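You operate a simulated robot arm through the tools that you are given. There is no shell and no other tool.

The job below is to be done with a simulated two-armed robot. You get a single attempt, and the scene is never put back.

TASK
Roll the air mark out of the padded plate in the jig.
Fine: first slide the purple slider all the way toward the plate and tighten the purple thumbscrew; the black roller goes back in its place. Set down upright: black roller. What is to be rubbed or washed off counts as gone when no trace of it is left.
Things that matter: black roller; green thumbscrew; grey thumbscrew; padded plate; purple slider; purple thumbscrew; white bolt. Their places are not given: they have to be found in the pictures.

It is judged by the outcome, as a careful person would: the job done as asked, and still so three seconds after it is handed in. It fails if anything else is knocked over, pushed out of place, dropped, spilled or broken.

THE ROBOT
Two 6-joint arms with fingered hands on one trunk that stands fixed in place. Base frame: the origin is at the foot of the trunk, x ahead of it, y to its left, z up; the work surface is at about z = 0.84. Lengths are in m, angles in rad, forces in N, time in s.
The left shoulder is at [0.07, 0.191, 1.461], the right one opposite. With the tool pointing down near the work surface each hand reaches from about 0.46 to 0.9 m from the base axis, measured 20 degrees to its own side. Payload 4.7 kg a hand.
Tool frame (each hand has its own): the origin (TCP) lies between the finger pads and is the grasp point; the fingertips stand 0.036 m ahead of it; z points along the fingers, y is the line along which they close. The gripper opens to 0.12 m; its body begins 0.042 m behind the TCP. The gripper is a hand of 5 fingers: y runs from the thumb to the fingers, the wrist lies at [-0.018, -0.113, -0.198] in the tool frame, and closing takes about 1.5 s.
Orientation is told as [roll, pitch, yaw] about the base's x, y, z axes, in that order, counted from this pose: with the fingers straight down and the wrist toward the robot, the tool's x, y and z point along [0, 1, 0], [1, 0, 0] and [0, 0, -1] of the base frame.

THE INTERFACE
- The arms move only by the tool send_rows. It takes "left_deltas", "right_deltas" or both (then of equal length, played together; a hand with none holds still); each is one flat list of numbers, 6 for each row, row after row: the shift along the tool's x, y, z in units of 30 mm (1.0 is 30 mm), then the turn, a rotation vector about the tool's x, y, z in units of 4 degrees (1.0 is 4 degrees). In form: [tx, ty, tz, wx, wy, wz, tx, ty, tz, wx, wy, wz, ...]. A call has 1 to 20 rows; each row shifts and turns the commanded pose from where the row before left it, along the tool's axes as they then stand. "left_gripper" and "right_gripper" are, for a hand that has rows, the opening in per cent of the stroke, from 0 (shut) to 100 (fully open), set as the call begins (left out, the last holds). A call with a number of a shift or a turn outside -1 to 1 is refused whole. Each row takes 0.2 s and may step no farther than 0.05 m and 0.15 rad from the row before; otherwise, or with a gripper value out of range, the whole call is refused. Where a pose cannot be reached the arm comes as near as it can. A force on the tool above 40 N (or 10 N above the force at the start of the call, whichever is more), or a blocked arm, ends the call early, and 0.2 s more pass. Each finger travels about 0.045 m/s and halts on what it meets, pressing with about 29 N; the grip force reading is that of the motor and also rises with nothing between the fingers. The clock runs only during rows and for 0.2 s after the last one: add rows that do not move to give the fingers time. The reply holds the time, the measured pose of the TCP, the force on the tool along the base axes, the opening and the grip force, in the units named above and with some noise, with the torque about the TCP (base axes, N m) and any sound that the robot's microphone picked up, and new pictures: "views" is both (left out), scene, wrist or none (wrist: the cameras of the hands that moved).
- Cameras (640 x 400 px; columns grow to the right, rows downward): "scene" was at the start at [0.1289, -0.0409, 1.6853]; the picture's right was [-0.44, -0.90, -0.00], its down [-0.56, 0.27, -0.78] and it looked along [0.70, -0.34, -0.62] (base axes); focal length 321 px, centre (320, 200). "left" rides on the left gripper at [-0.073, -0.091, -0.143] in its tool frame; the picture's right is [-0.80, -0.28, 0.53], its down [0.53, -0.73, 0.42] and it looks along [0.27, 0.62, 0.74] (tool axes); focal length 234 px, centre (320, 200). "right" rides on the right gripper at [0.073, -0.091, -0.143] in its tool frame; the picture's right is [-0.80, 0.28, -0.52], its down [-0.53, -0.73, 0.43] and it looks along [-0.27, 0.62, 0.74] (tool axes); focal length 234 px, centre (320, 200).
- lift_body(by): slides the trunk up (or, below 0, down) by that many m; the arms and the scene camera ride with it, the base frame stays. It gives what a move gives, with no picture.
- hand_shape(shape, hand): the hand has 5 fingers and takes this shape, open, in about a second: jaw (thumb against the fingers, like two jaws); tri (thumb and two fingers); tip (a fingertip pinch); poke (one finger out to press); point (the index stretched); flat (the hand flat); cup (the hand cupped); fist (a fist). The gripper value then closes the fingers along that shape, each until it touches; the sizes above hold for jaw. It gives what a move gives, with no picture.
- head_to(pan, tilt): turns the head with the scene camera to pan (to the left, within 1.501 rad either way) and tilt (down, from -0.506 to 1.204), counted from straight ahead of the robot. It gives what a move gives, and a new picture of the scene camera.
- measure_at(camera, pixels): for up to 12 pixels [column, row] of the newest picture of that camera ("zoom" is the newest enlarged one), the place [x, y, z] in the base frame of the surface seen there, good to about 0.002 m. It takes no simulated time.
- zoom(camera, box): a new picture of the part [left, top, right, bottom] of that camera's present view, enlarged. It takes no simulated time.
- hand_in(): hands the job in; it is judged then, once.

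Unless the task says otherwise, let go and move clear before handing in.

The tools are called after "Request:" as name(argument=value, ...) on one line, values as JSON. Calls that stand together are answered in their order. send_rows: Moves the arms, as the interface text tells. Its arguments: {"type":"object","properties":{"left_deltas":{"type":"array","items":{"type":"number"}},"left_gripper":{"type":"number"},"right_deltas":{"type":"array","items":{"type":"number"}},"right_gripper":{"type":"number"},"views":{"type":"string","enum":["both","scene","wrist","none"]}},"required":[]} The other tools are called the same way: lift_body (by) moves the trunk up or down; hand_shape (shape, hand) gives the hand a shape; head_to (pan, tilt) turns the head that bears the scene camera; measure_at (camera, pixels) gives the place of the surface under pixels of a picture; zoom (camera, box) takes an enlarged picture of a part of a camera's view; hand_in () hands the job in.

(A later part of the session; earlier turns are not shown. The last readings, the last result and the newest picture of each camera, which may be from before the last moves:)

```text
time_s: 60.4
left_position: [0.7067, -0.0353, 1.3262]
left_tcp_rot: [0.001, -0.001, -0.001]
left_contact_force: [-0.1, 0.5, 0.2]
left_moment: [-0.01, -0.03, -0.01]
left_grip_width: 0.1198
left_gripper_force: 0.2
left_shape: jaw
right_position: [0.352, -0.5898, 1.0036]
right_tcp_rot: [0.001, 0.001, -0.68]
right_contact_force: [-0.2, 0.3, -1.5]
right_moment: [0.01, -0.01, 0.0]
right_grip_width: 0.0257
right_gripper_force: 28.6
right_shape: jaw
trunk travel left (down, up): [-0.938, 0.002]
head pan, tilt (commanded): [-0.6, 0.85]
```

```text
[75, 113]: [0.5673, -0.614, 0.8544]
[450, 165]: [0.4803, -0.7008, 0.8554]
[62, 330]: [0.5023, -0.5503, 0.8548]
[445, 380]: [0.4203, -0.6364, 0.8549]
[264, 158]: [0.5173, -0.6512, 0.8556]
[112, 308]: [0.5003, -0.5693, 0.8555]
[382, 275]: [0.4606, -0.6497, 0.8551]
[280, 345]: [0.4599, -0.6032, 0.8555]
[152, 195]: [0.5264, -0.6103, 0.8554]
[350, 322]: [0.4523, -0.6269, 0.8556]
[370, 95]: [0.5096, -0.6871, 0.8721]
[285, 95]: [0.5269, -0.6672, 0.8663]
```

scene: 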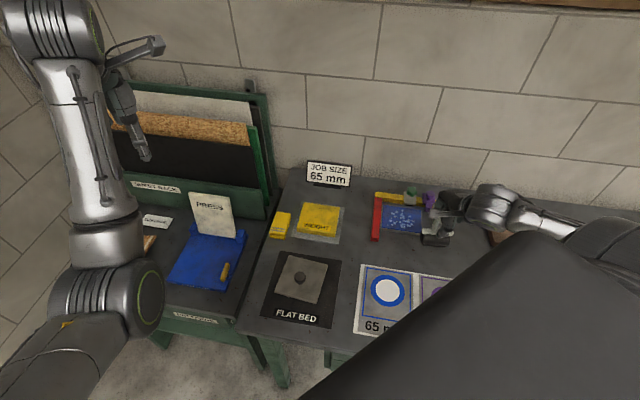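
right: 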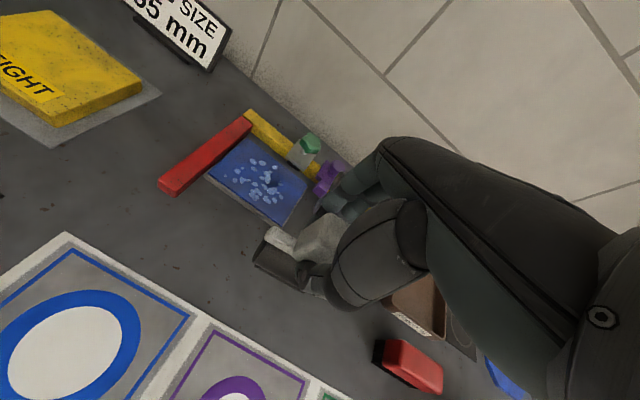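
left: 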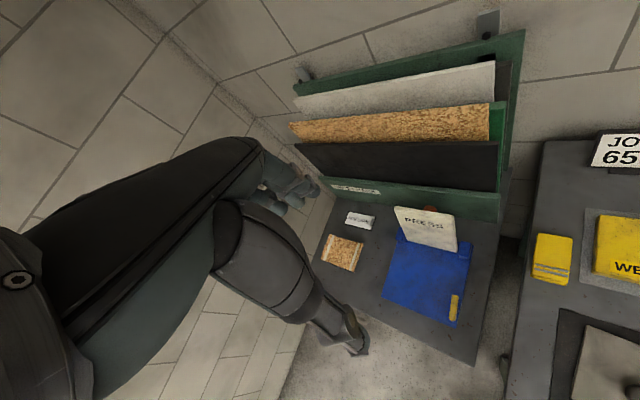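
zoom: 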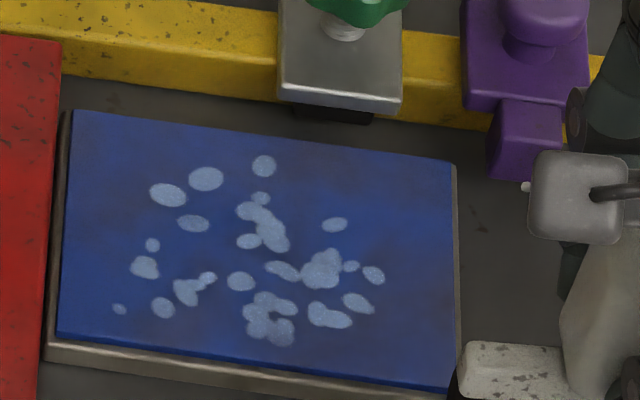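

The marks span u from -0.143 to -0.057 along the rail and v from 0.750 to 0.825 across it; the roller covers about 67 mm, so two lanes suffice. I'll align the axle with the rail (5.3° clockwise) and carry it above lane A.

Request:
send_rows(right_deltas=[0, 0, 0, 0, 0, 0.67, 0, 0, 0, 0, 0, 0.66, 0.667, 0.836, 0, 0, 0, 0, 0.667, 0.836, 0, 0, 0, 0, 0.667, 0.836, 0, 0, 0, 0, 0.667, 0.836, 0, 0, 0, 0, 0.667, 0.836, 0, 0, 0, 0, 0, 0, 0, 0, 0, 0], views="both")

Request:
zoom(camera="scene", box=[350, 150, 490, 250])

Request:
zoom(camera="right", box=[180, 150, 380, 330])

```text
time_s: 62.2
left_position: [0.7056, -0.0359, 1.3273]
left_tcp_rot: [-0.001, -0.001, 0.0]
left_contact_force: [-0.2, 0.4, -0.7]
left_moment: [0.01, -0.02, -0.01]
left_grip_width: 0.1196
left_gripper_force: 0.1
left_shape: jaw
right_position: [0.5114, -0.6078, 1.0016]
right_tcp_rot: [0.0, 0.001, -0.772]
right_contact_force: [-0.5, -0.4, -1.3]
right_moment: [0.03, -0.02, 0.01]
right_grip_width: 0.0253
right_gripper_force: 29.0
right_shape: jaw
trunk travel left (down, up): [-0.938, 0.002]
head pan, tilt (commanded): [-0.6, 0.85]
```

scene: 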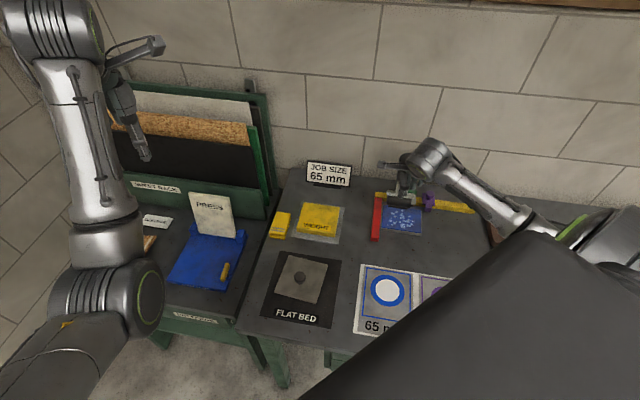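
right: 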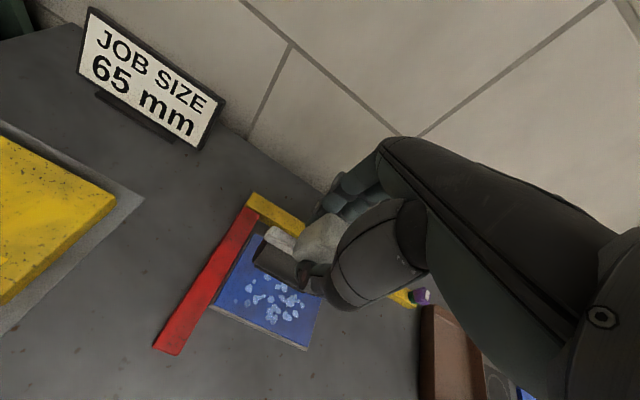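

```text
4.00 times, centred on (420, 200) of scene
```

zoom: 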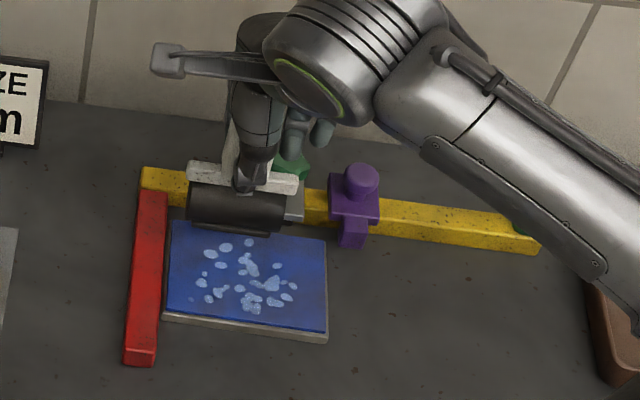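

```text
2.22 times, centred on (280, 240) of right
```

zoom: 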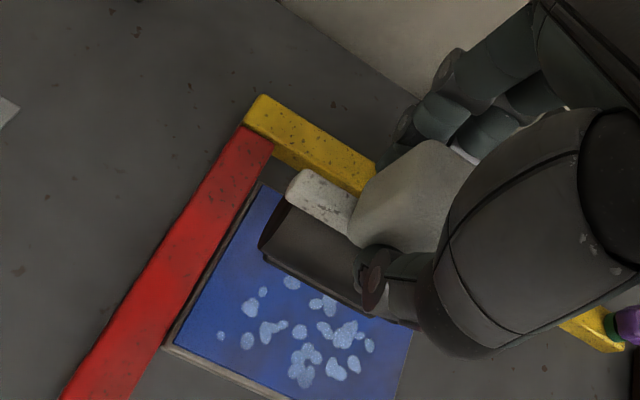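

The roller hangs over lane A, parallel to the plate, its end inside the red stop. I'll lower it gently until the pad carries it.

Request:
send_rows(right_deltas=[0, 0, 0.6, 0, 0, 0, 0, 0, 0.6, 0, 0, 0, 0, 0, 0.5, 0, 0, 0, 0, 0, 0.1, 0, 0, 0, 0, 0, 0, 0, 0, 0], views="none")

Request:
send_rows(right_deltas=[0, 0, 0.07, 0, 0, 0, 0, 0, 0.07, 0, 0, 0, 0, 0, 0.07, 0, 0, 0, 0, 0, 0, 0, 0, 0], views="both")

```text
time_s: 63.4
left_position: [0.7073, -0.0337, 1.3258]
left_tcp_rot: [0.001, 0.001, -0.001]
left_contact_force: [-0.9, 0.1, 0.3]
left_moment: [-0.04, -0.01, 0.0]
left_grip_width: 0.1193
left_gripper_force: 0.0
left_shape: jaw
right_position: [0.5111, -0.6077, 0.9483]
right_tcp_rot: [0.002, 0.002, -0.773]
right_contact_force: [0.3, 0.9, -1.8]
right_moment: [0.01, -0.02, -0.01]
right_grip_width: 0.0255
right_gripper_force: 29.1
right_shape: jaw
trunk travel left (down, up): [-0.938, 0.002]
head pan, tilt (commanded): [-0.6, 0.85]
```

```text
time_s: 64.4
left_position: [0.708, -0.0356, 1.3254]
left_tcp_rot: [0.0, -0.001, 0.0]
left_contact_force: [0.3, -0.2, 0.7]
left_moment: [0.04, -0.04, -0.01]
left_grip_width: 0.1193
left_gripper_force: 0.1
left_shape: jaw
right_position: [0.5117, -0.6068, 0.943]
right_tcp_rot: [-0.001, 0.002, -0.773]
right_contact_force: [0.5, -0.2, -1.9]
right_moment: [0.01, 0.03, -0.01]
right_grip_width: 0.0254
right_gripper_force: 28.8
right_shape: jaw
trunk travel left (down, up): [-0.938, 0.002]
head pan, tilt (commanded): [-0.6, 0.85]
```

scene: 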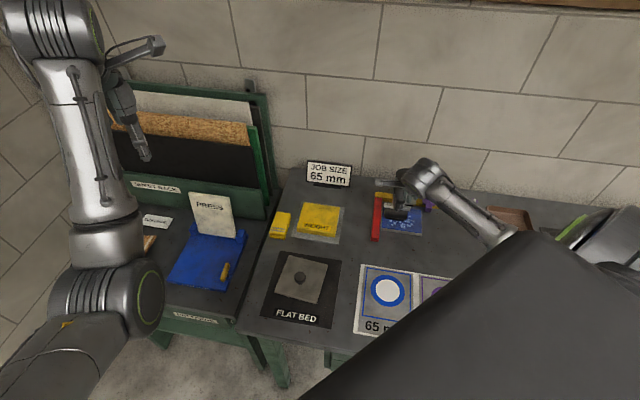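
right: 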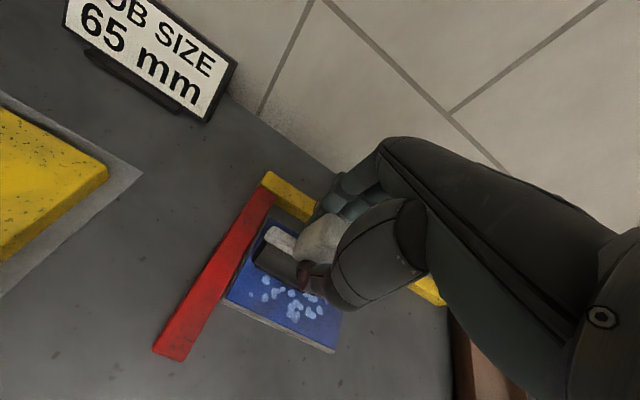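

No contact yet at z 0.943. I'll go on in 1 mm steps.

Request:
send_rows(right_deltas=[0, 0, 0.035, 0, 0, 0, 0, 0, 0.035, 0, 0, 0, 0, 0, 0, 0, 0, 0], views="none")

Request:
send_rows(right_deltas=[0, 0, 0.035, 0, 0, 0, 0, 0, 0, 0, 0, 0], views="none")

```text
time_s: 65.2
left_position: [0.7059, -0.0344, 1.3271]
left_tcp_rot: [-0.001, 0.0, -0.001]
left_contact_force: [-0.5, 0.2, 0.2]
left_moment: [-0.02, 0.02, 0.0]
left_grip_width: 0.1195
left_gripper_force: 0.1
left_shape: jaw
right_position: [0.5123, -0.6067, 0.9417]
right_tcp_rot: [-0.001, -0.001, -0.772]
right_contact_force: [-1.0, -0.5, 4.1]
right_moment: [-0.06, -0.01, -0.02]
right_grip_width: 0.0257
right_gripper_force: 28.8
right_shape: jaw
trunk travel left (down, up): [-0.938, 0.002]
head pan, tilt (commanded): [-0.6, 0.85]
```

```text
time_s: 65.8
left_position: [0.706, -0.0341, 1.3259]
left_tcp_rot: [-0.002, 0.0, 0.0]
left_contact_force: [-1.6, 0.1, -0.8]
left_moment: [0.04, 0.01, 0.02]
left_grip_width: 0.1195
left_gripper_force: 0.0
left_shape: jaw
right_position: [0.5115, -0.6072, 0.9417]
right_tcp_rot: [0.0, -0.003, -0.774]
right_contact_force: [-1.0, -1.1, 7.8]
right_moment: [-0.14, -0.04, 0.01]
right_grip_width: 0.0256
right_gripper_force: 29.4
right_shape: jaw
trunk travel left (down, up): [-0.938, 0.002]
head pan, tilt (commanded): [-0.6, 0.85]
```

About 9 N of pressing force now. I'll roll forward toward the rail by 22 mm in small steps and look.

Request:
send_rows(right_deltas=[0, 0.18, 0, 0, 0, 0, 0, 0.18, 0, 0, 0, 0, 0, 0.18, 0, 0, 0, 0, 0, 0.18, 0, 0, 0, 0, 0, 0, 0, 0, 0, 0], views="both")

Request:
zoom(camera="scene", box=[360, 170, 456, 240])

Request:
zoom(camera="right", box=[180, 170, 380, 350])

```text
time_s: 67.0
left_position: [0.7066, -0.0333, 1.3273]
left_tcp_rot: [-0.002, -0.002, 0.001]
left_contact_force: [0.1, -0.5, -0.2]
left_moment: [-0.06, 0.0, 0.03]
left_grip_width: 0.1196
left_gripper_force: 0.1
left_shape: jaw
right_position: [0.5263, -0.6204, 0.9419]
right_tcp_rot: [0.001, -0.002, -0.773]
right_contact_force: [-2.7, 2.1, 11.8]
right_moment: [0.06, 0.07, 0.0]
right_grip_width: 0.0262
right_gripper_force: 29.1
right_shape: jaw
trunk travel left (down, up): [-0.938, 0.002]
head pan, tilt (commanded): [-0.6, 0.85]
```

scene: 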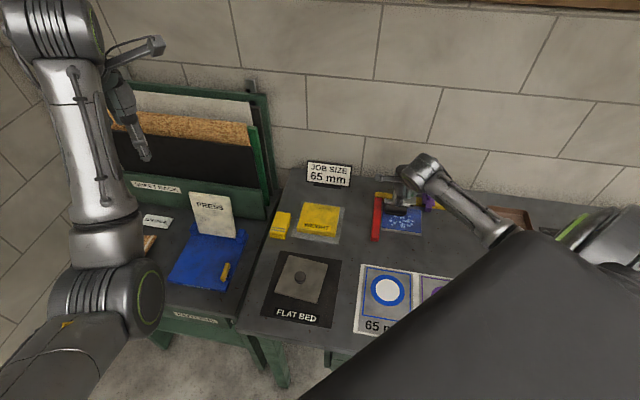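
right: 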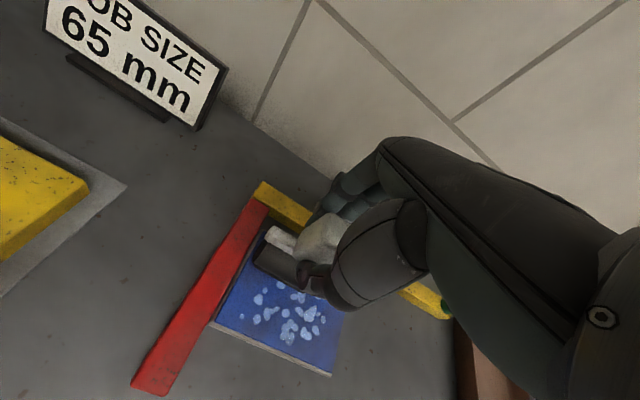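

```text
5.71 times, centred on (408, 205) of scene
```

zoom: 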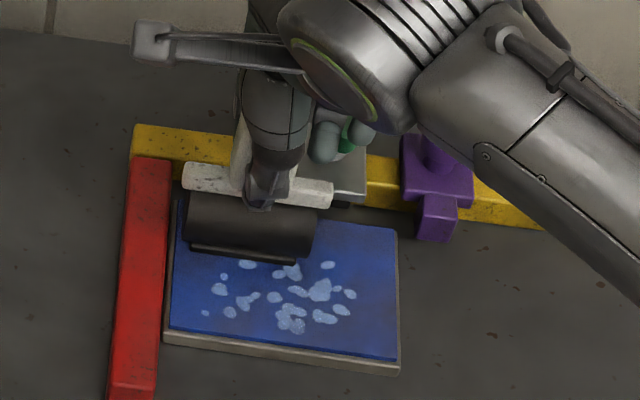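

```text
2.22 times, centred on (280, 260) of right
```

zoom: 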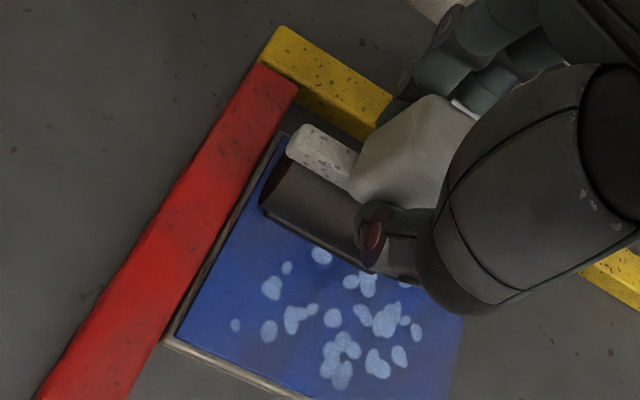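

The roller is at v≈0.81 with about 13 N on the pad; marks under it can't be seen yet. I'll go 10 mm further toward the rail, then roll back and check what was cleared.

Request:
send_rows(right_deltas=[0, 0.12, 0, 0, 0, 0, 0, 0.12, 0, 0, 0, 0, 0, 0.1, 0, 0, 0, 0, 0, 0, 0, 0, 0, 0], views="none")

Request:
send_rows(right_deltas=[0, -0.2, 0, 0, 0, 0, 0, -0.2, 0, 0, 0, 0, 0, -0.2, 0, 0, 0, 0, 0, -0.2, 0, 0, 0, 0, 0, -0.2, 0, 0, 0, 0, 0, -0.2, 0, 0, 0, 0, 0, -0.2, 0, 0, 0, 0, 0, 0, 0, 0, 0, 0], views="both")

Request:
zoom(camera="scene", box=[360, 170, 456, 240])

Request:
zoom(camera="right", box=[180, 150, 380, 330])

```text
time_s: 68.0
left_position: [0.7054, -0.0324, 1.3262]
left_tcp_rot: [-0.002, 0.0, -0.001]
left_contact_force: [0.4, -0.4, 0.6]
left_moment: [-0.01, 0.03, 0.01]
left_grip_width: 0.1197
left_gripper_force: 0.0
left_shape: jaw
right_position: [0.5347, -0.6275, 0.9417]
right_tcp_rot: [-0.001, -0.001, -0.775]
right_contact_force: [-3.1, 2.1, 12.0]
right_moment: [0.14, 0.11, -0.01]
right_grip_width: 0.0265
right_gripper_force: 28.8
right_shape: jaw
trunk travel left (down, up): [-0.938, 0.002]
head pan, tilt (commanded): [-0.6, 0.85]
```

```text
time_s: 69.8
left_position: [0.7058, -0.0333, 1.3272]
left_tcp_rot: [-0.002, 0.001, 0.0]
left_contact_force: [-0.2, 0.5, -0.2]
left_moment: [0.03, -0.01, 0.03]
left_grip_width: 0.1195
left_gripper_force: 0.1
left_shape: jaw
right_position: [0.5033, -0.6007, 0.9403]
right_tcp_rot: [-0.001, -0.003, -0.775]
right_contact_force: [3.9, -4.7, 20.8]
right_moment: [-0.29, -0.32, 0.03]
right_grip_width: 0.0272
right_gripper_force: 29.1
right_shape: jaw
trunk travel left (down, up): [-0.938, 0.002]
head pan, tilt (commanded): [-0.6, 0.85]
```

scene: 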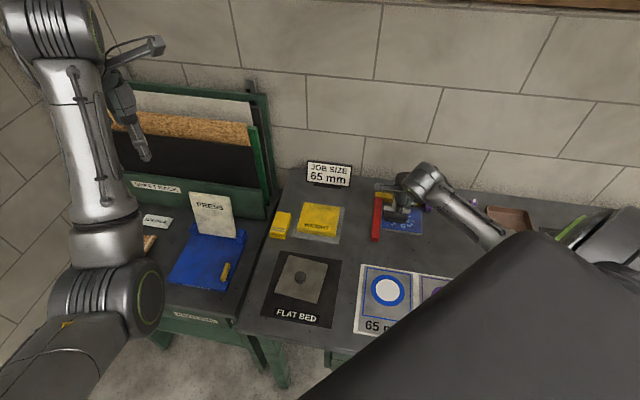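
right: 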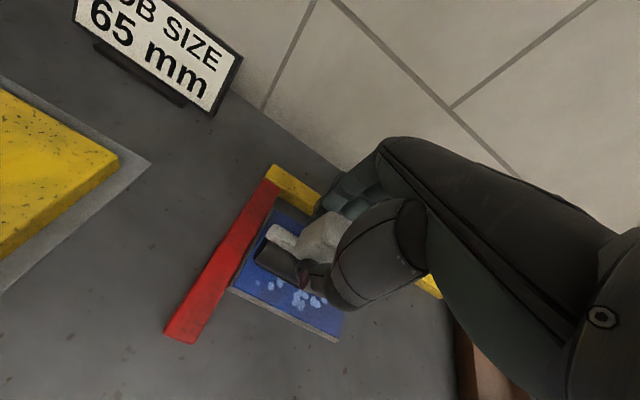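

```text
5.71 times, centred on (408, 205) of scene
```

zoom: 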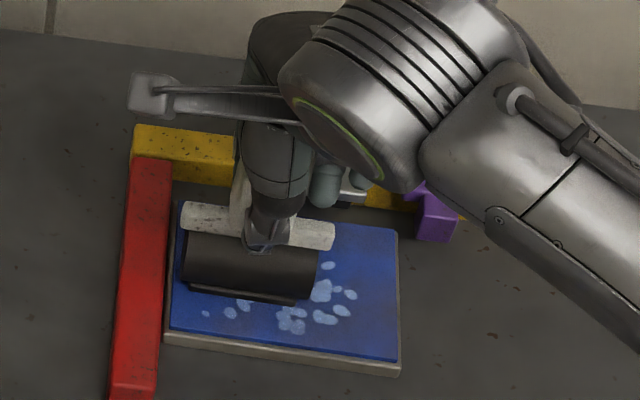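

```text
2.22 times, centred on (280, 240) of right
```

zoom: 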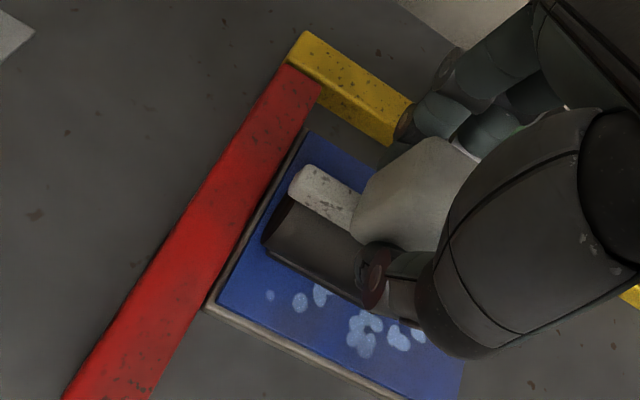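

The area behind the roller looks clear of marks. I'll ease the pressure by 1 mm and roll on toward the near edge to v≈0.747.

Request:
send_rows(right_deltas=[0, -0.15, -0.03, 0, 0, 0, 0, -0.2, 0, 0, 0, 0, 0, -0.2, 0, 0, 0, 0, 0, -0.2, 0, 0, 0, 0, 0, -0.2, 0, 0, 0, 0, 0, -0.12, 0, 0, 0, 0, 0, 0, 0, 0, 0, 0], views="both")

Request:
zoom(camera="scene", box=[360, 170, 456, 240])

Request:
zoom(camera="right", box=[180, 150, 380, 330])

```text
time_s: 71.4
left_position: [0.707, -0.033, 1.3257]
left_tcp_rot: [0.0, -0.001, 0.001]
left_contact_force: [-1.4, -0.2, 0.2]
left_moment: [0.01, -0.03, 0.01]
left_grip_width: 0.1198
left_gripper_force: 0.1
left_shape: jaw
right_position: [0.4803, -0.5781, 0.9406]
right_tcp_rot: [0.0, 0.004, -0.774]
right_contact_force: [2.6, -1.4, 9.7]
right_moment: [-0.17, -0.23, 0.02]
right_grip_width: 0.027
right_gripper_force: 28.8
right_shape: jaw
trunk travel left (down, up): [-0.938, 0.002]
head pan, tilt (commanded): [-0.6, 0.85]
```

scene: 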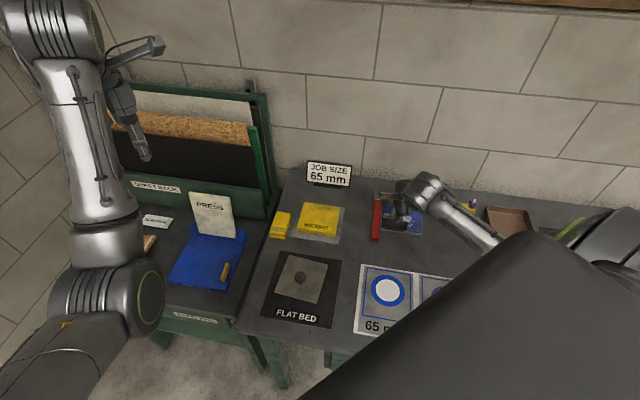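
right: 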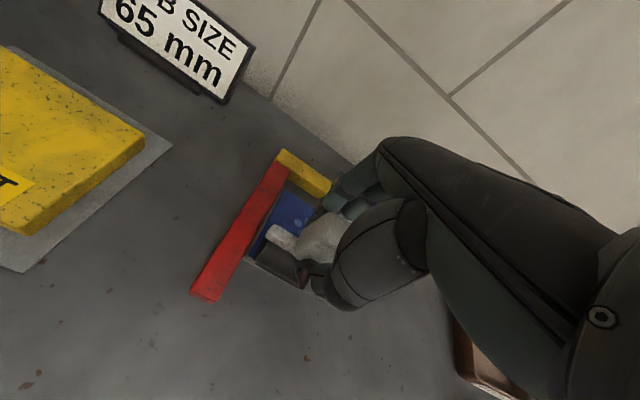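

```text
5.71 times, centred on (408, 205) of scene
```

zoom: 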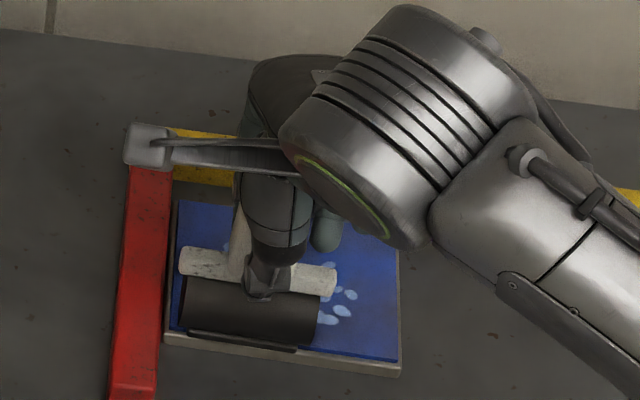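

```text
2.22 times, centred on (280, 240) of right
```

zoom: 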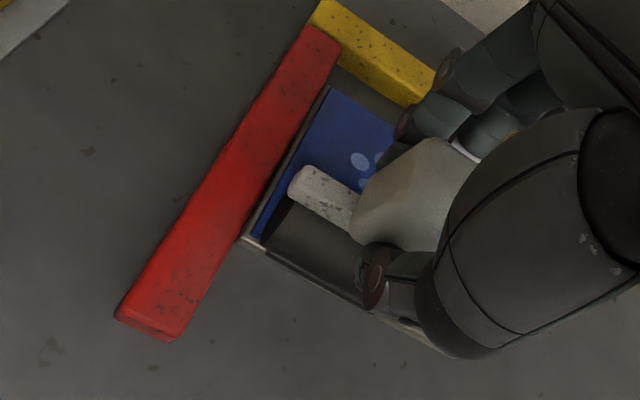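

Some faint flecks remain behind the roller (right zoom (362,160)). I'll lift and back off a bit to see the plate's state.

Request:
send_rows(right_deltas=[0, 0, -0.4, 0, 0, 0, 0, 0, -0.7, 0, 0, 0, 0, -0.5, -0.7, 0, 0, 0, 0, -0.8, 0, 0, 0, 0, 0, -0.8, 0, 0, 0, 0, 0, 0, 0, 0, 0, 0], views="both")

Request:
zoom(camera="right", box=[200, 90, 380, 240])

Request:
zoom(camera="scene", box=[360, 170, 456, 240])

```text
time_s: 72.8
left_position: [0.7081, -0.0343, 1.3254]
left_tcp_rot: [0.0, -0.002, -0.001]
left_contact_force: [0.1, -0.5, -0.1]
left_moment: [0.03, 0.02, 0.01]
left_grip_width: 0.1194
left_gripper_force: 0.0
left_shape: jaw
right_position: [0.4358, -0.5331, 0.9944]
right_tcp_rot: [0.001, 0.001, -0.774]
right_contact_force: [-0.1, -0.7, -2.8]
right_moment: [-0.02, 0.0, -0.01]
right_grip_width: 0.0266
right_gripper_force: 29.9
right_shape: jaw
trunk travel left (down, up): [-0.938, 0.002]
head pan, tilt (commanded): [-0.6, 0.85]
```

scene: 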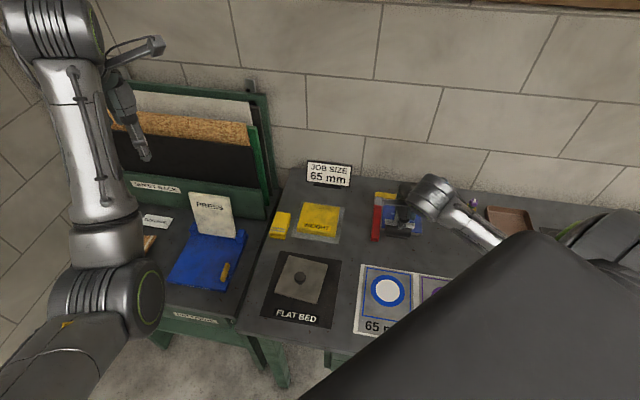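
right: 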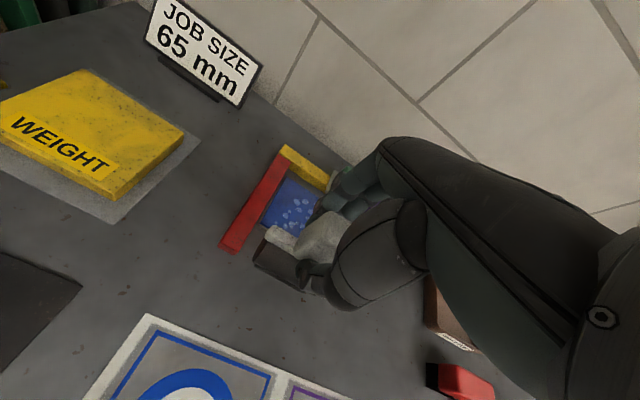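

```text
2.67 times, centred on (290, 165) of right
```

zoom: 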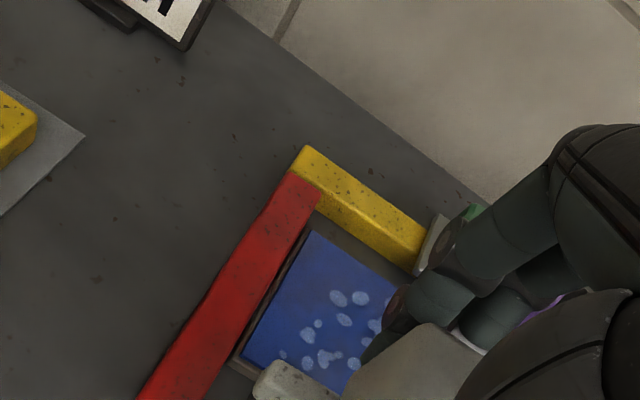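

```text
5.71 times, centred on (408, 205) of scene
```

zoom: 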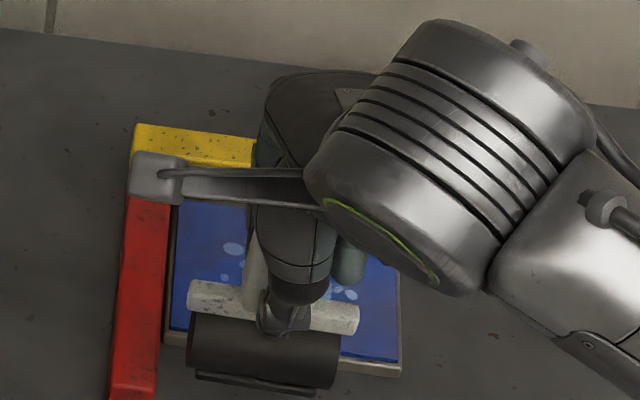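

Flecks are still visible, perhaps fainter. I'll shift the hand sideways to see the whole plate and judge how much one pass removed.

Request:
send_rows(right_deltas=[-0.8, 0, -0.3, 0, 0, 0, -0.9, 0, 0, 0, 0, 0, -0.9, 0, 0, 0, 0, 0, -0.9, 0, 0, 0, 0, 0, 0, 0, 0, 0, 0, 0], views="both")

Request:
zoom(camera="right", box=[170, 90, 350, 240])

Request:
zoom(camera="scene", box=[360, 170, 456, 240])

```text
time_s: 74.0
left_position: [0.7068, -0.0349, 1.3248]
left_tcp_rot: [0.0, -0.001, 0.001]
left_contact_force: [1.1, -0.4, 0.2]
left_moment: [-0.02, 0.02, 0.02]
left_grip_width: 0.1196
left_gripper_force: 0.1
left_shape: jaw
right_position: [0.3621, -0.6114, 1.0048]
right_tcp_rot: [0.0, 0.001, -0.774]
right_contact_force: [-0.1, 0.5, -2.3]
right_moment: [-0.01, -0.03, 0.05]
right_grip_width: 0.0265
right_gripper_force: 28.7
right_shape: jaw
trunk travel left (down, up): [-0.938, 0.002]
head pan, tilt (commanded): [-0.6, 0.85]
```

scene: 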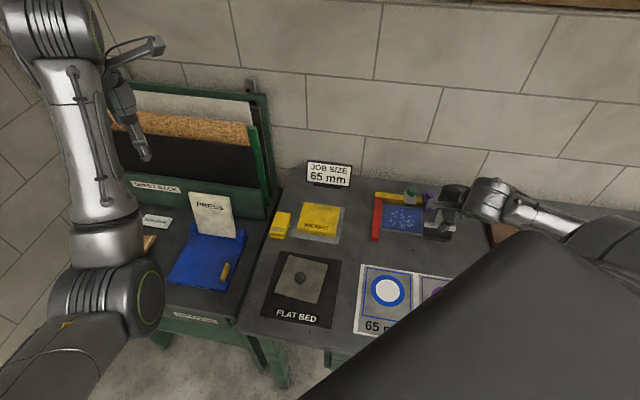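
right: 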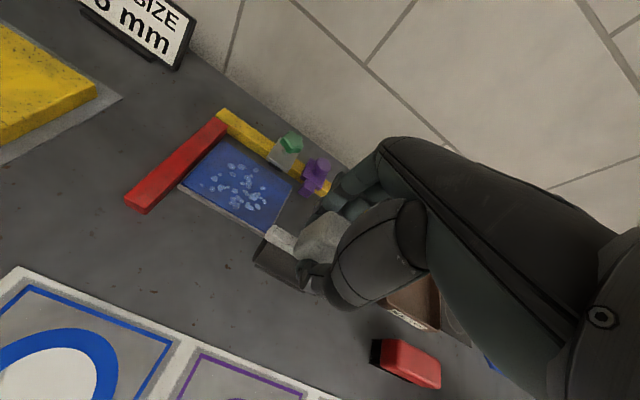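

```text
2.67 times, centred on (260, 165) of right
```

zoom: 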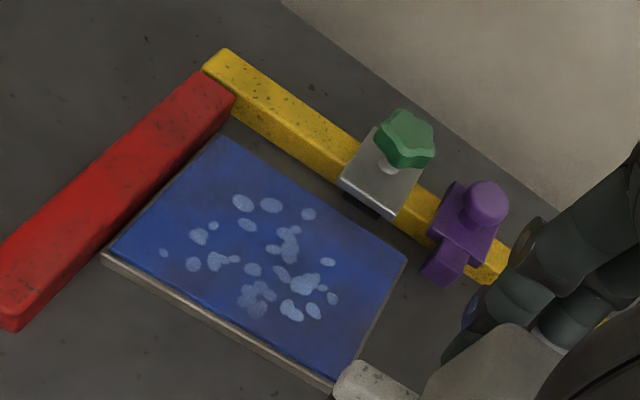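

```text
5.71 times, centred on (408, 205) of scene
```

zoom: 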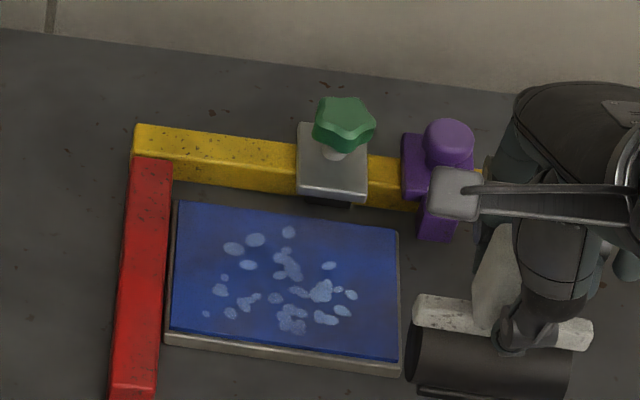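

Compared with the untouched right-hand flecks, those in lane A are a bit dimmer: rolling fades them gradually, so more passes are needed. I'll return to lane A, press a bit more firmly and roll back and forth inside the plate (v 0.766–0.814).

Request:
send_rows(right_deltas=[0.89, 0.865, 0, 0, 0, 0, 0.89, 0.865, 0, 0, 0, 0, 0.89, 0.865, 0, 0, 0, 0, 0.9, 0.865, 0, 0, 0, 0, 0, 0, 0.7, 0, 0, 0, 0, 0, 0.7, 0, 0, 0, 0, 0, 0.6, 0, 0, 0, 0, 0, 0.075, 0, 0, 0, 0, 0, 0.075, 0, 0, 0, 0, 0, 0, 0, 0, 0], views="none")

Request:
send_rows(right_deltas=[0, 0.4, 0, 0, 0, 0, 0, 0.4, 0, 0, 0, 0, 0, -0.4, 0, 0, 0, 0, 0, -0.4, 0, 0, 0, 0, 0, -0.4, 0, 0, 0, 0, 0, -0.4, 0, 0, 0, 0, 0, 0, 0, 0, 0, 0], views="wrist")

```text
time_s: 76.2
left_position: [0.707, -0.0332, 1.3268]
left_tcp_rot: [-0.001, 0.0, 0.0]
left_contact_force: [-0.3, 0.0, -0.9]
left_moment: [0.0, 0.0, 0.01]
left_grip_width: 0.1196
left_gripper_force: 0.1
left_shape: jaw
right_position: [0.5116, -0.6026, 0.9413]
right_tcp_rot: [0.0, -0.002, -0.771]
right_contact_force: [1.4, 0.4, 9.7]
right_moment: [-0.09, -0.13, 0.01]
right_grip_width: 0.0265
right_gripper_force: 29.2
right_shape: jaw
trunk travel left (down, up): [-0.938, 0.002]
head pan, tilt (commanded): [-0.6, 0.85]
```

```text
time_s: 77.8
left_position: [0.7071, -0.0331, 1.3269]
left_tcp_rot: [-0.001, 0.001, 0.0]
left_contact_force: [-0.1, 0.2, 0.2]
left_moment: [0.01, -0.01, -0.02]
left_grip_width: 0.1197
left_gripper_force: 0.0
left_shape: jaw
right_position: [0.493, -0.5889, 0.9416]
right_tcp_rot: [0.002, -0.002, -0.775]
right_contact_force: [1.0, -0.2, 12.4]
right_moment: [-0.23, -0.16, 0.03]
right_grip_width: 0.0268
right_gripper_force: 29.1
right_shape: jaw
trunk travel left (down, up): [-0.938, 0.002]
head pan, tilt (commanded): [-0.6, 0.85]
```

right: 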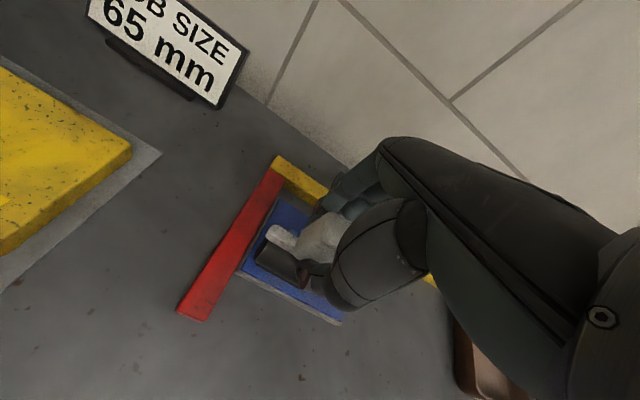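

Forces are steady at about 14 N. I'll zoom to see the fade.

Request:
zoom(camera="right", box=[220, 170, 360, 330])

```text
2.50 times, centred on (290, 250) of right
```

zoom: 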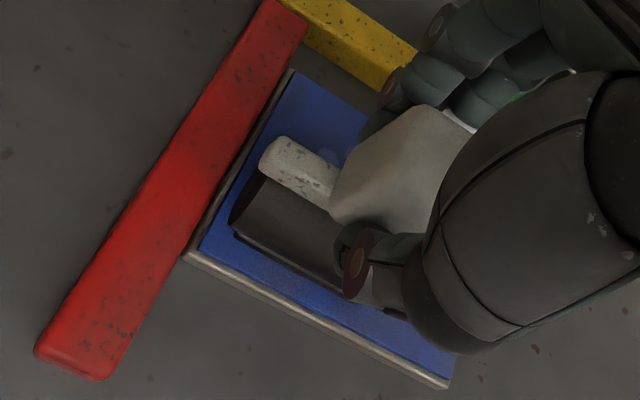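

The marks have faded strongly – only a faint one shows at zoom (325,158). I'll continue with four more strokes in lane A.

Request:
send_rows(right_deltas=[0, 0.4, 0, 0, 0, 0, 0, 0.4, 0, 0, 0, 0, 0, 0.4, 0, 0, 0, 0, 0, 0.4, 0, 0, 0, 0, 0, -0.4, 0, 0, 0, 0, 0, -0.4, 0, 0, 0, 0, 0, -0.4, 0, 0, 0, 0, 0, -0.4, 0, 0, 0, 0, 0, 0.4, 0, 0, 0, 0, 0, 0.4, 0, 0, 0, 0, 0, 0.4, 0, 0, 0, 0, 0, 0.5, 0, 0, 0, 0, 0, 0.13, 0, 0, 0, 0, 0, 0, 0, 0, 0, 0], views="wrist")

Request:
zoom(camera="right", box=[220, 170, 360, 330])

```text
time_s: 80.8
left_position: [0.7056, -0.0337, 1.3269]
left_tcp_rot: [0.0, 0.0, 0.0]
left_contact_force: [-0.2, 0.1, -0.6]
left_moment: [-0.01, -0.03, 0.0]
left_grip_width: 0.1195
left_gripper_force: 0.0
left_shape: jaw
right_position: [0.5303, -0.6252, 0.9427]
right_tcp_rot: [-0.001, 0.001, -0.772]
right_contact_force: [-3.2, 3.1, 7.6]
right_moment: [0.06, 0.07, -0.01]
right_grip_width: 0.0268
right_gripper_force: 28.4
right_shape: jaw
trunk travel left (down, up): [-0.938, 0.002]
head pan, tilt (commanded): [-0.6, 0.85]
```

right: 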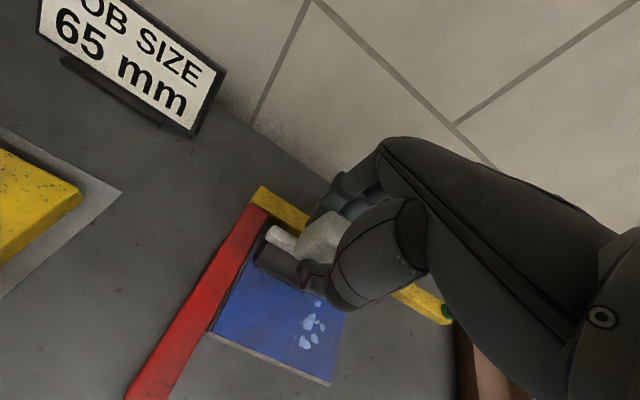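

```text
2.50 times, centred on (290, 250) of right
```

zoom: 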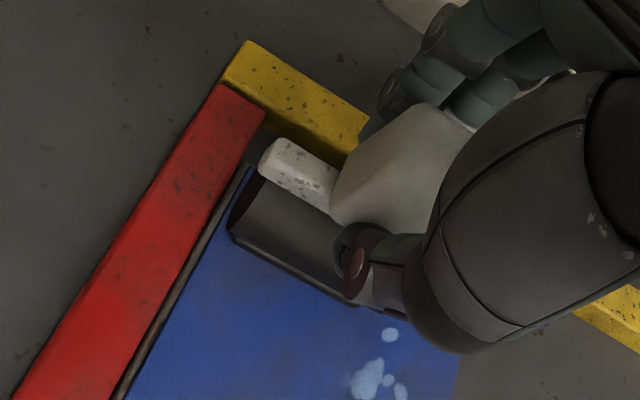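

Lane A is clear up to the roller; the remaining flecks are in lane B at the right. I'll roll 5 mm further for the top fleck, lift, and move aside to look.

Request:
send_rows(right_deltas=[0, 0.08, 0.02, 0, 0, 0, 0, 0.08, 0, 0, 0, 0, 0, 0, 0, 0, 0, 0, 0, 0, -0.3, 0, 0, 0, 0, 0, -0.6, 0, 0, 0, 0, 0, -0.7, 0, 0, 0, -0.8, -0.8, -0.4, 0, 0, 0, -0.8, -0.9, 0, 0, 0, 0, -0.9, -0.9, 0, 0, 0, 0, -0.9, -0.9, 0, 0, 0, 0, 0, 0, 0, 0, 0, 0], views="both")

Request:
zoom(camera="right", box=[170, 90, 350, 240])

Request:
zoom(camera="scene", box=[370, 190, 440, 235])

```text
time_s: 83.2
left_position: [0.7078, -0.0354, 1.3258]
left_tcp_rot: [0.001, 0.0, 0.0]
left_contact_force: [-0.4, -0.6, -0.3]
left_moment: [-0.03, -0.01, 0.01]
left_grip_width: 0.1193
left_gripper_force: 0.1
left_shape: jaw
right_position: [0.3907, -0.6302, 1.0012]
right_tcp_rot: [0.0, 0.002, -0.773]
right_contact_force: [0.1, 0.4, -0.6]
right_moment: [0.01, -0.02, -0.01]
right_grip_width: 0.0262
right_gripper_force: 29.2
right_shape: jaw
trunk travel left (down, up): [-0.938, 0.002]
head pan, tilt (commanded): [-0.6, 0.85]
```

scene: 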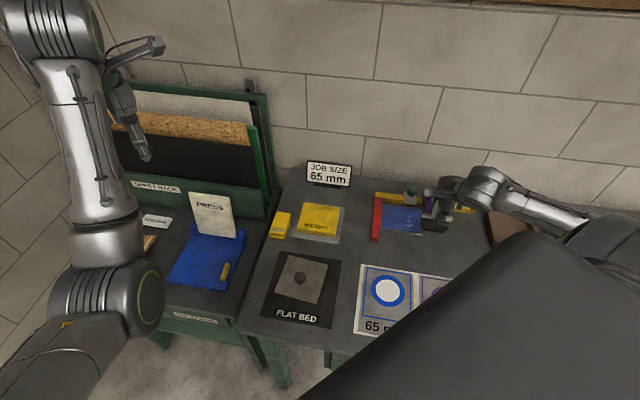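
right: 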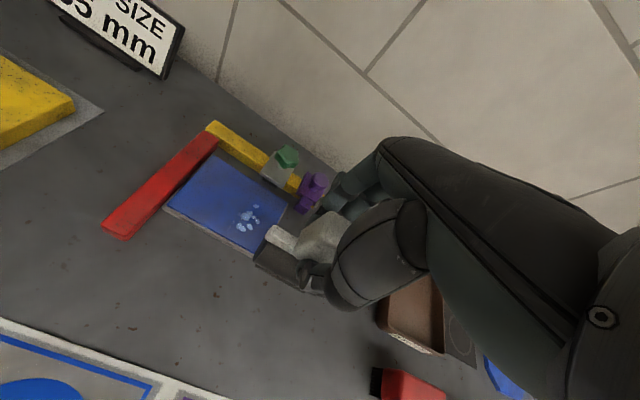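

```text
2.67 times, centred on (260, 165) of right
```

zoom: 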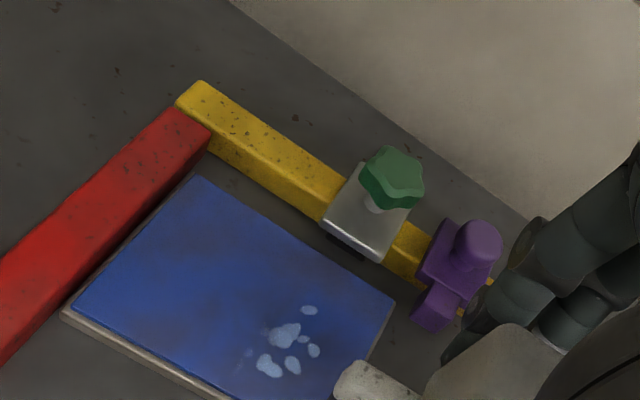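

```text
8.89 times, centred on (405, 212) of scene
```

zoom: 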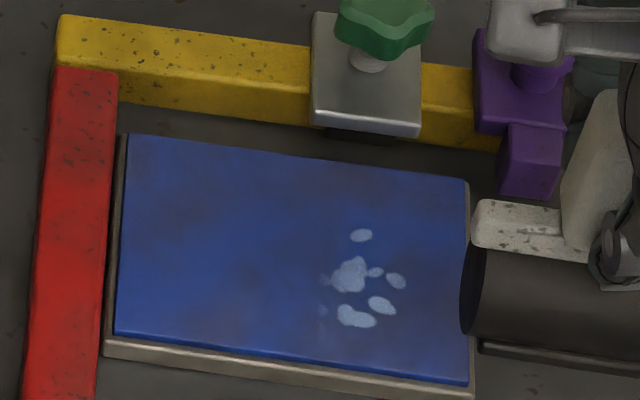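

Lane A is fully clear; only the cluster around zoom (355,280) remains, at u -0.143…-0.11. I'll set the roller down in lane B (u≈-0.122).

Request:
send_rows(right_deltas=[0.62, 0.73, 0, 0, 0, 0, 0.62, 0.73, 0, 0, 0, 0, 0.63, 0.72, 0, 0, 0, 0, 0, 0, 0.7, 0, 0, 0, 0, 0, 0.7, 0, 0, 0, 0, 0, 0.43, 0, 0, 0, 0, 0, 0.075, 0, 0, 0, 0, 0, 0.075, 0, 0, 0, 0, 0, 0, 0, 0, 0], views="wrist")

Request:
zoom(camera="right", box=[220, 150, 400, 310])

```text
time_s: 85.2
left_position: [0.7073, -0.0336, 1.3265]
left_tcp_rot: [0.0, 0.001, 0.0]
left_contact_force: [0.0, -0.4, 0.3]
left_moment: [0.01, 0.0, -0.04]
left_grip_width: 0.1196
left_gripper_force: 0.1
left_shape: jaw
right_position: [0.4763, -0.6339, 0.9409]
right_tcp_rot: [-0.001, 0.001, -0.773]
right_contact_force: [-0.8, 0.5, 7.1]
right_moment: [-0.07, -0.05, 0.01]
right_grip_width: 0.0266
right_gripper_force: 28.9
right_shape: jaw
trunk travel left (down, up): [-0.938, 0.002]
head pan, tilt (commanded): [-0.6, 0.85]
```

right: 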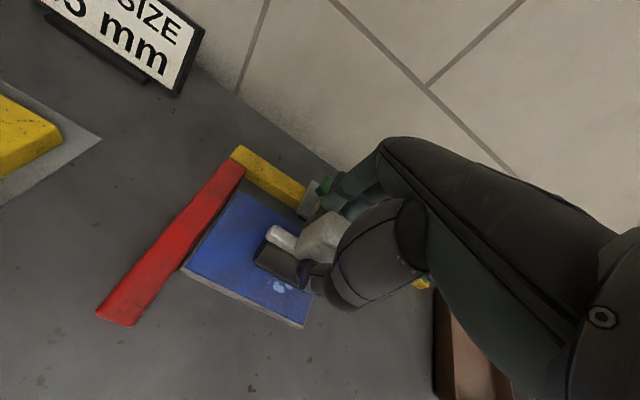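

```text
2.50 times, centred on (310, 230) of right
```

zoom: 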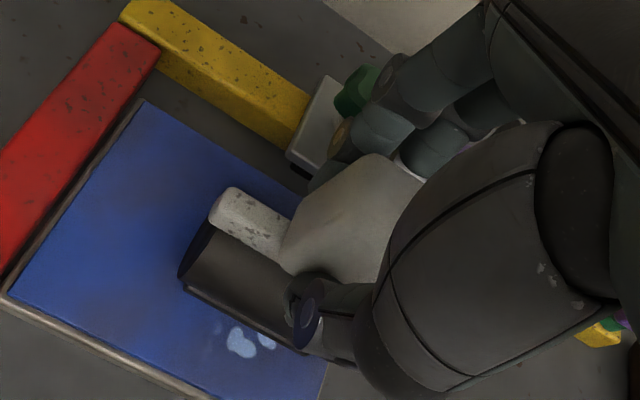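

The roller is down in lane B with about 9 N. I'll press a touch more and roll back and forth between v 0.76 and 0.805.

Request:
send_rows(right_deltas=[0, 0.36, 0.025, 0, 0, 0, 0, 0.36, 0, 0, 0, 0, 0, -0.38, 0, 0, 0, 0, 0, -0.38, 0, 0, 0, 0, 0, -0.38, 0, 0, 0, 0, 0, -0.38, 0, 0, 0, 0, 0, 0.38, 0, 0, 0, 0, 0, 0.38, 0, 0, 0, 0, 0, 0.38, 0, 0, 0, 0, 0, 0.38, 0, 0, 0, 0, 0, 0, 0, 0, 0, 0], views="wrist")

Request:
zoom(camera="right", box=[220, 150, 400, 310])

```text
time_s: 87.6
left_position: [0.7045, -0.0318, 1.3273]
left_tcp_rot: [-0.001, -0.002, 0.0]
left_contact_force: [-0.5, -0.6, 0.0]
left_moment: [0.0, -0.02, -0.02]
left_grip_width: 0.1198
left_gripper_force: 0.1
left_shape: jaw
right_position: [0.4904, -0.6476, 0.9417]
right_tcp_rot: [0.001, -0.002, -0.772]
right_contact_force: [-4.2, 4.7, 17.2]
right_moment: [0.15, 0.14, 0.0]
right_grip_width: 0.0275
right_gripper_force: 29.4
right_shape: jaw
trunk travel left (down, up): [-0.938, 0.002]
head pan, tilt (commanded): [-0.6, 0.85]
```

right: 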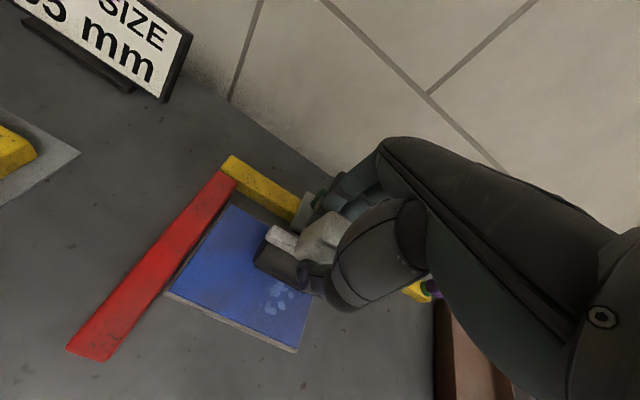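

```text
2.50 times, centred on (310, 230) of right
```

zoom: 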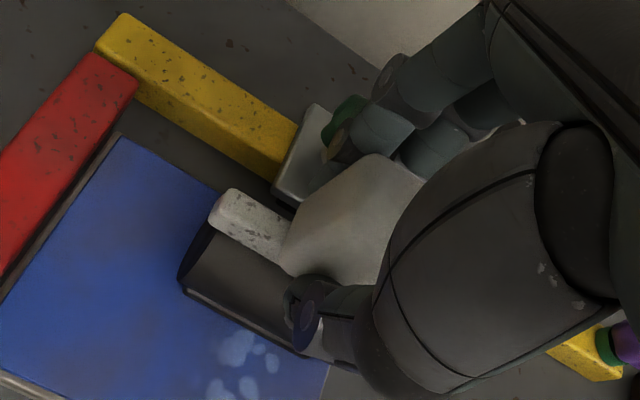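

The cluster is fading (zoom (240,360)). Four more strokes in lane B, reaching a little nearer the front edge.

Request:
send_rows(right_deltas=[0, -0.41, 0, 0, 0, 0, 0, -0.41, 0, 0, 0, 0, 0, -0.41, 0, 0, 0, 0, 0, -0.41, 0, 0, 0, 0, 0, 0.41, 0, 0, 0, 0, 0, 0.41, 0, 0, 0, 0, 0, 0.41, 0, 0, 0, 0, 0, 0.41, 0, 0, 0, 0, 0, -0.41, 0, 0, 0, 0, 0, -0.41, 0, 0, 0, 0, 0, -0.41, 0, 0, 0, 0, 0, -0.41, 0, 0, 0, 0, 0, 0.41, 0, 0, 0, 0, 0, 0.41, 0, 0, 0, 0, 0, 0.41, 0, 0, 0, 0, 0, 0.41, 0, 0, 0, 0, 0, 0, 0, 0, 0, 0], views="wrist")

Request:
zoom(camera="right", box=[220, 150, 400, 310])

```text
time_s: 91.2
left_position: [0.7036, -0.032, 1.3283]
left_tcp_rot: [-0.002, -0.002, 0.0]
left_contact_force: [-0.4, -0.6, 0.2]
left_moment: [0.01, -0.02, 0.02]
left_grip_width: 0.1198
left_gripper_force: 0.1
left_shape: jaw
right_position: [0.4911, -0.6476, 0.9397]
right_tcp_rot: [0.0, -0.002, -0.775]
right_contact_force: [-4.7, 4.6, 20.1]
right_moment: [0.15, 0.11, 0.01]
right_grip_width: 0.0275
right_gripper_force: 29.3
right_shape: jaw
trunk travel left (down, up): [-0.938, 0.002]
head pan, tilt (commanded): [-0.6, 0.85]
```

right: 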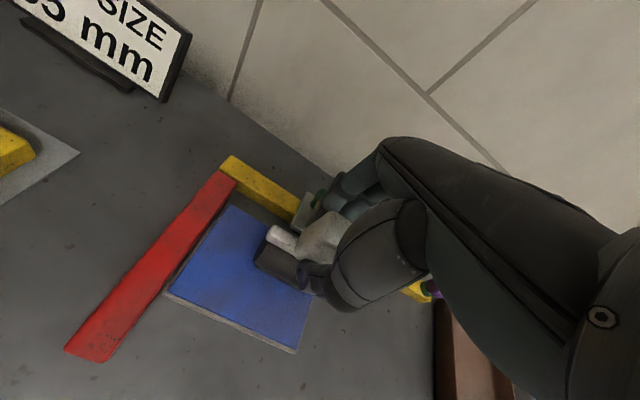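

```text
2.50 times, centred on (310, 230) of right
```

zoom: 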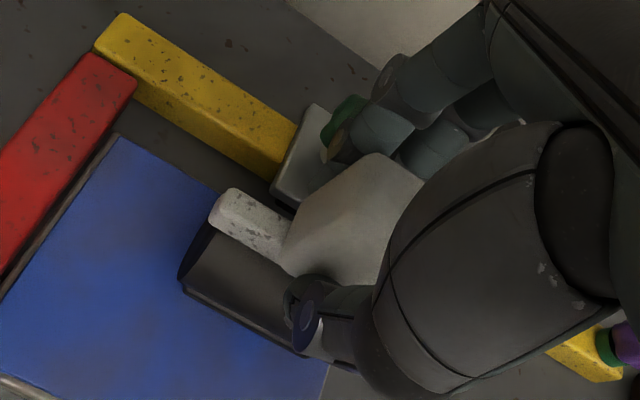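

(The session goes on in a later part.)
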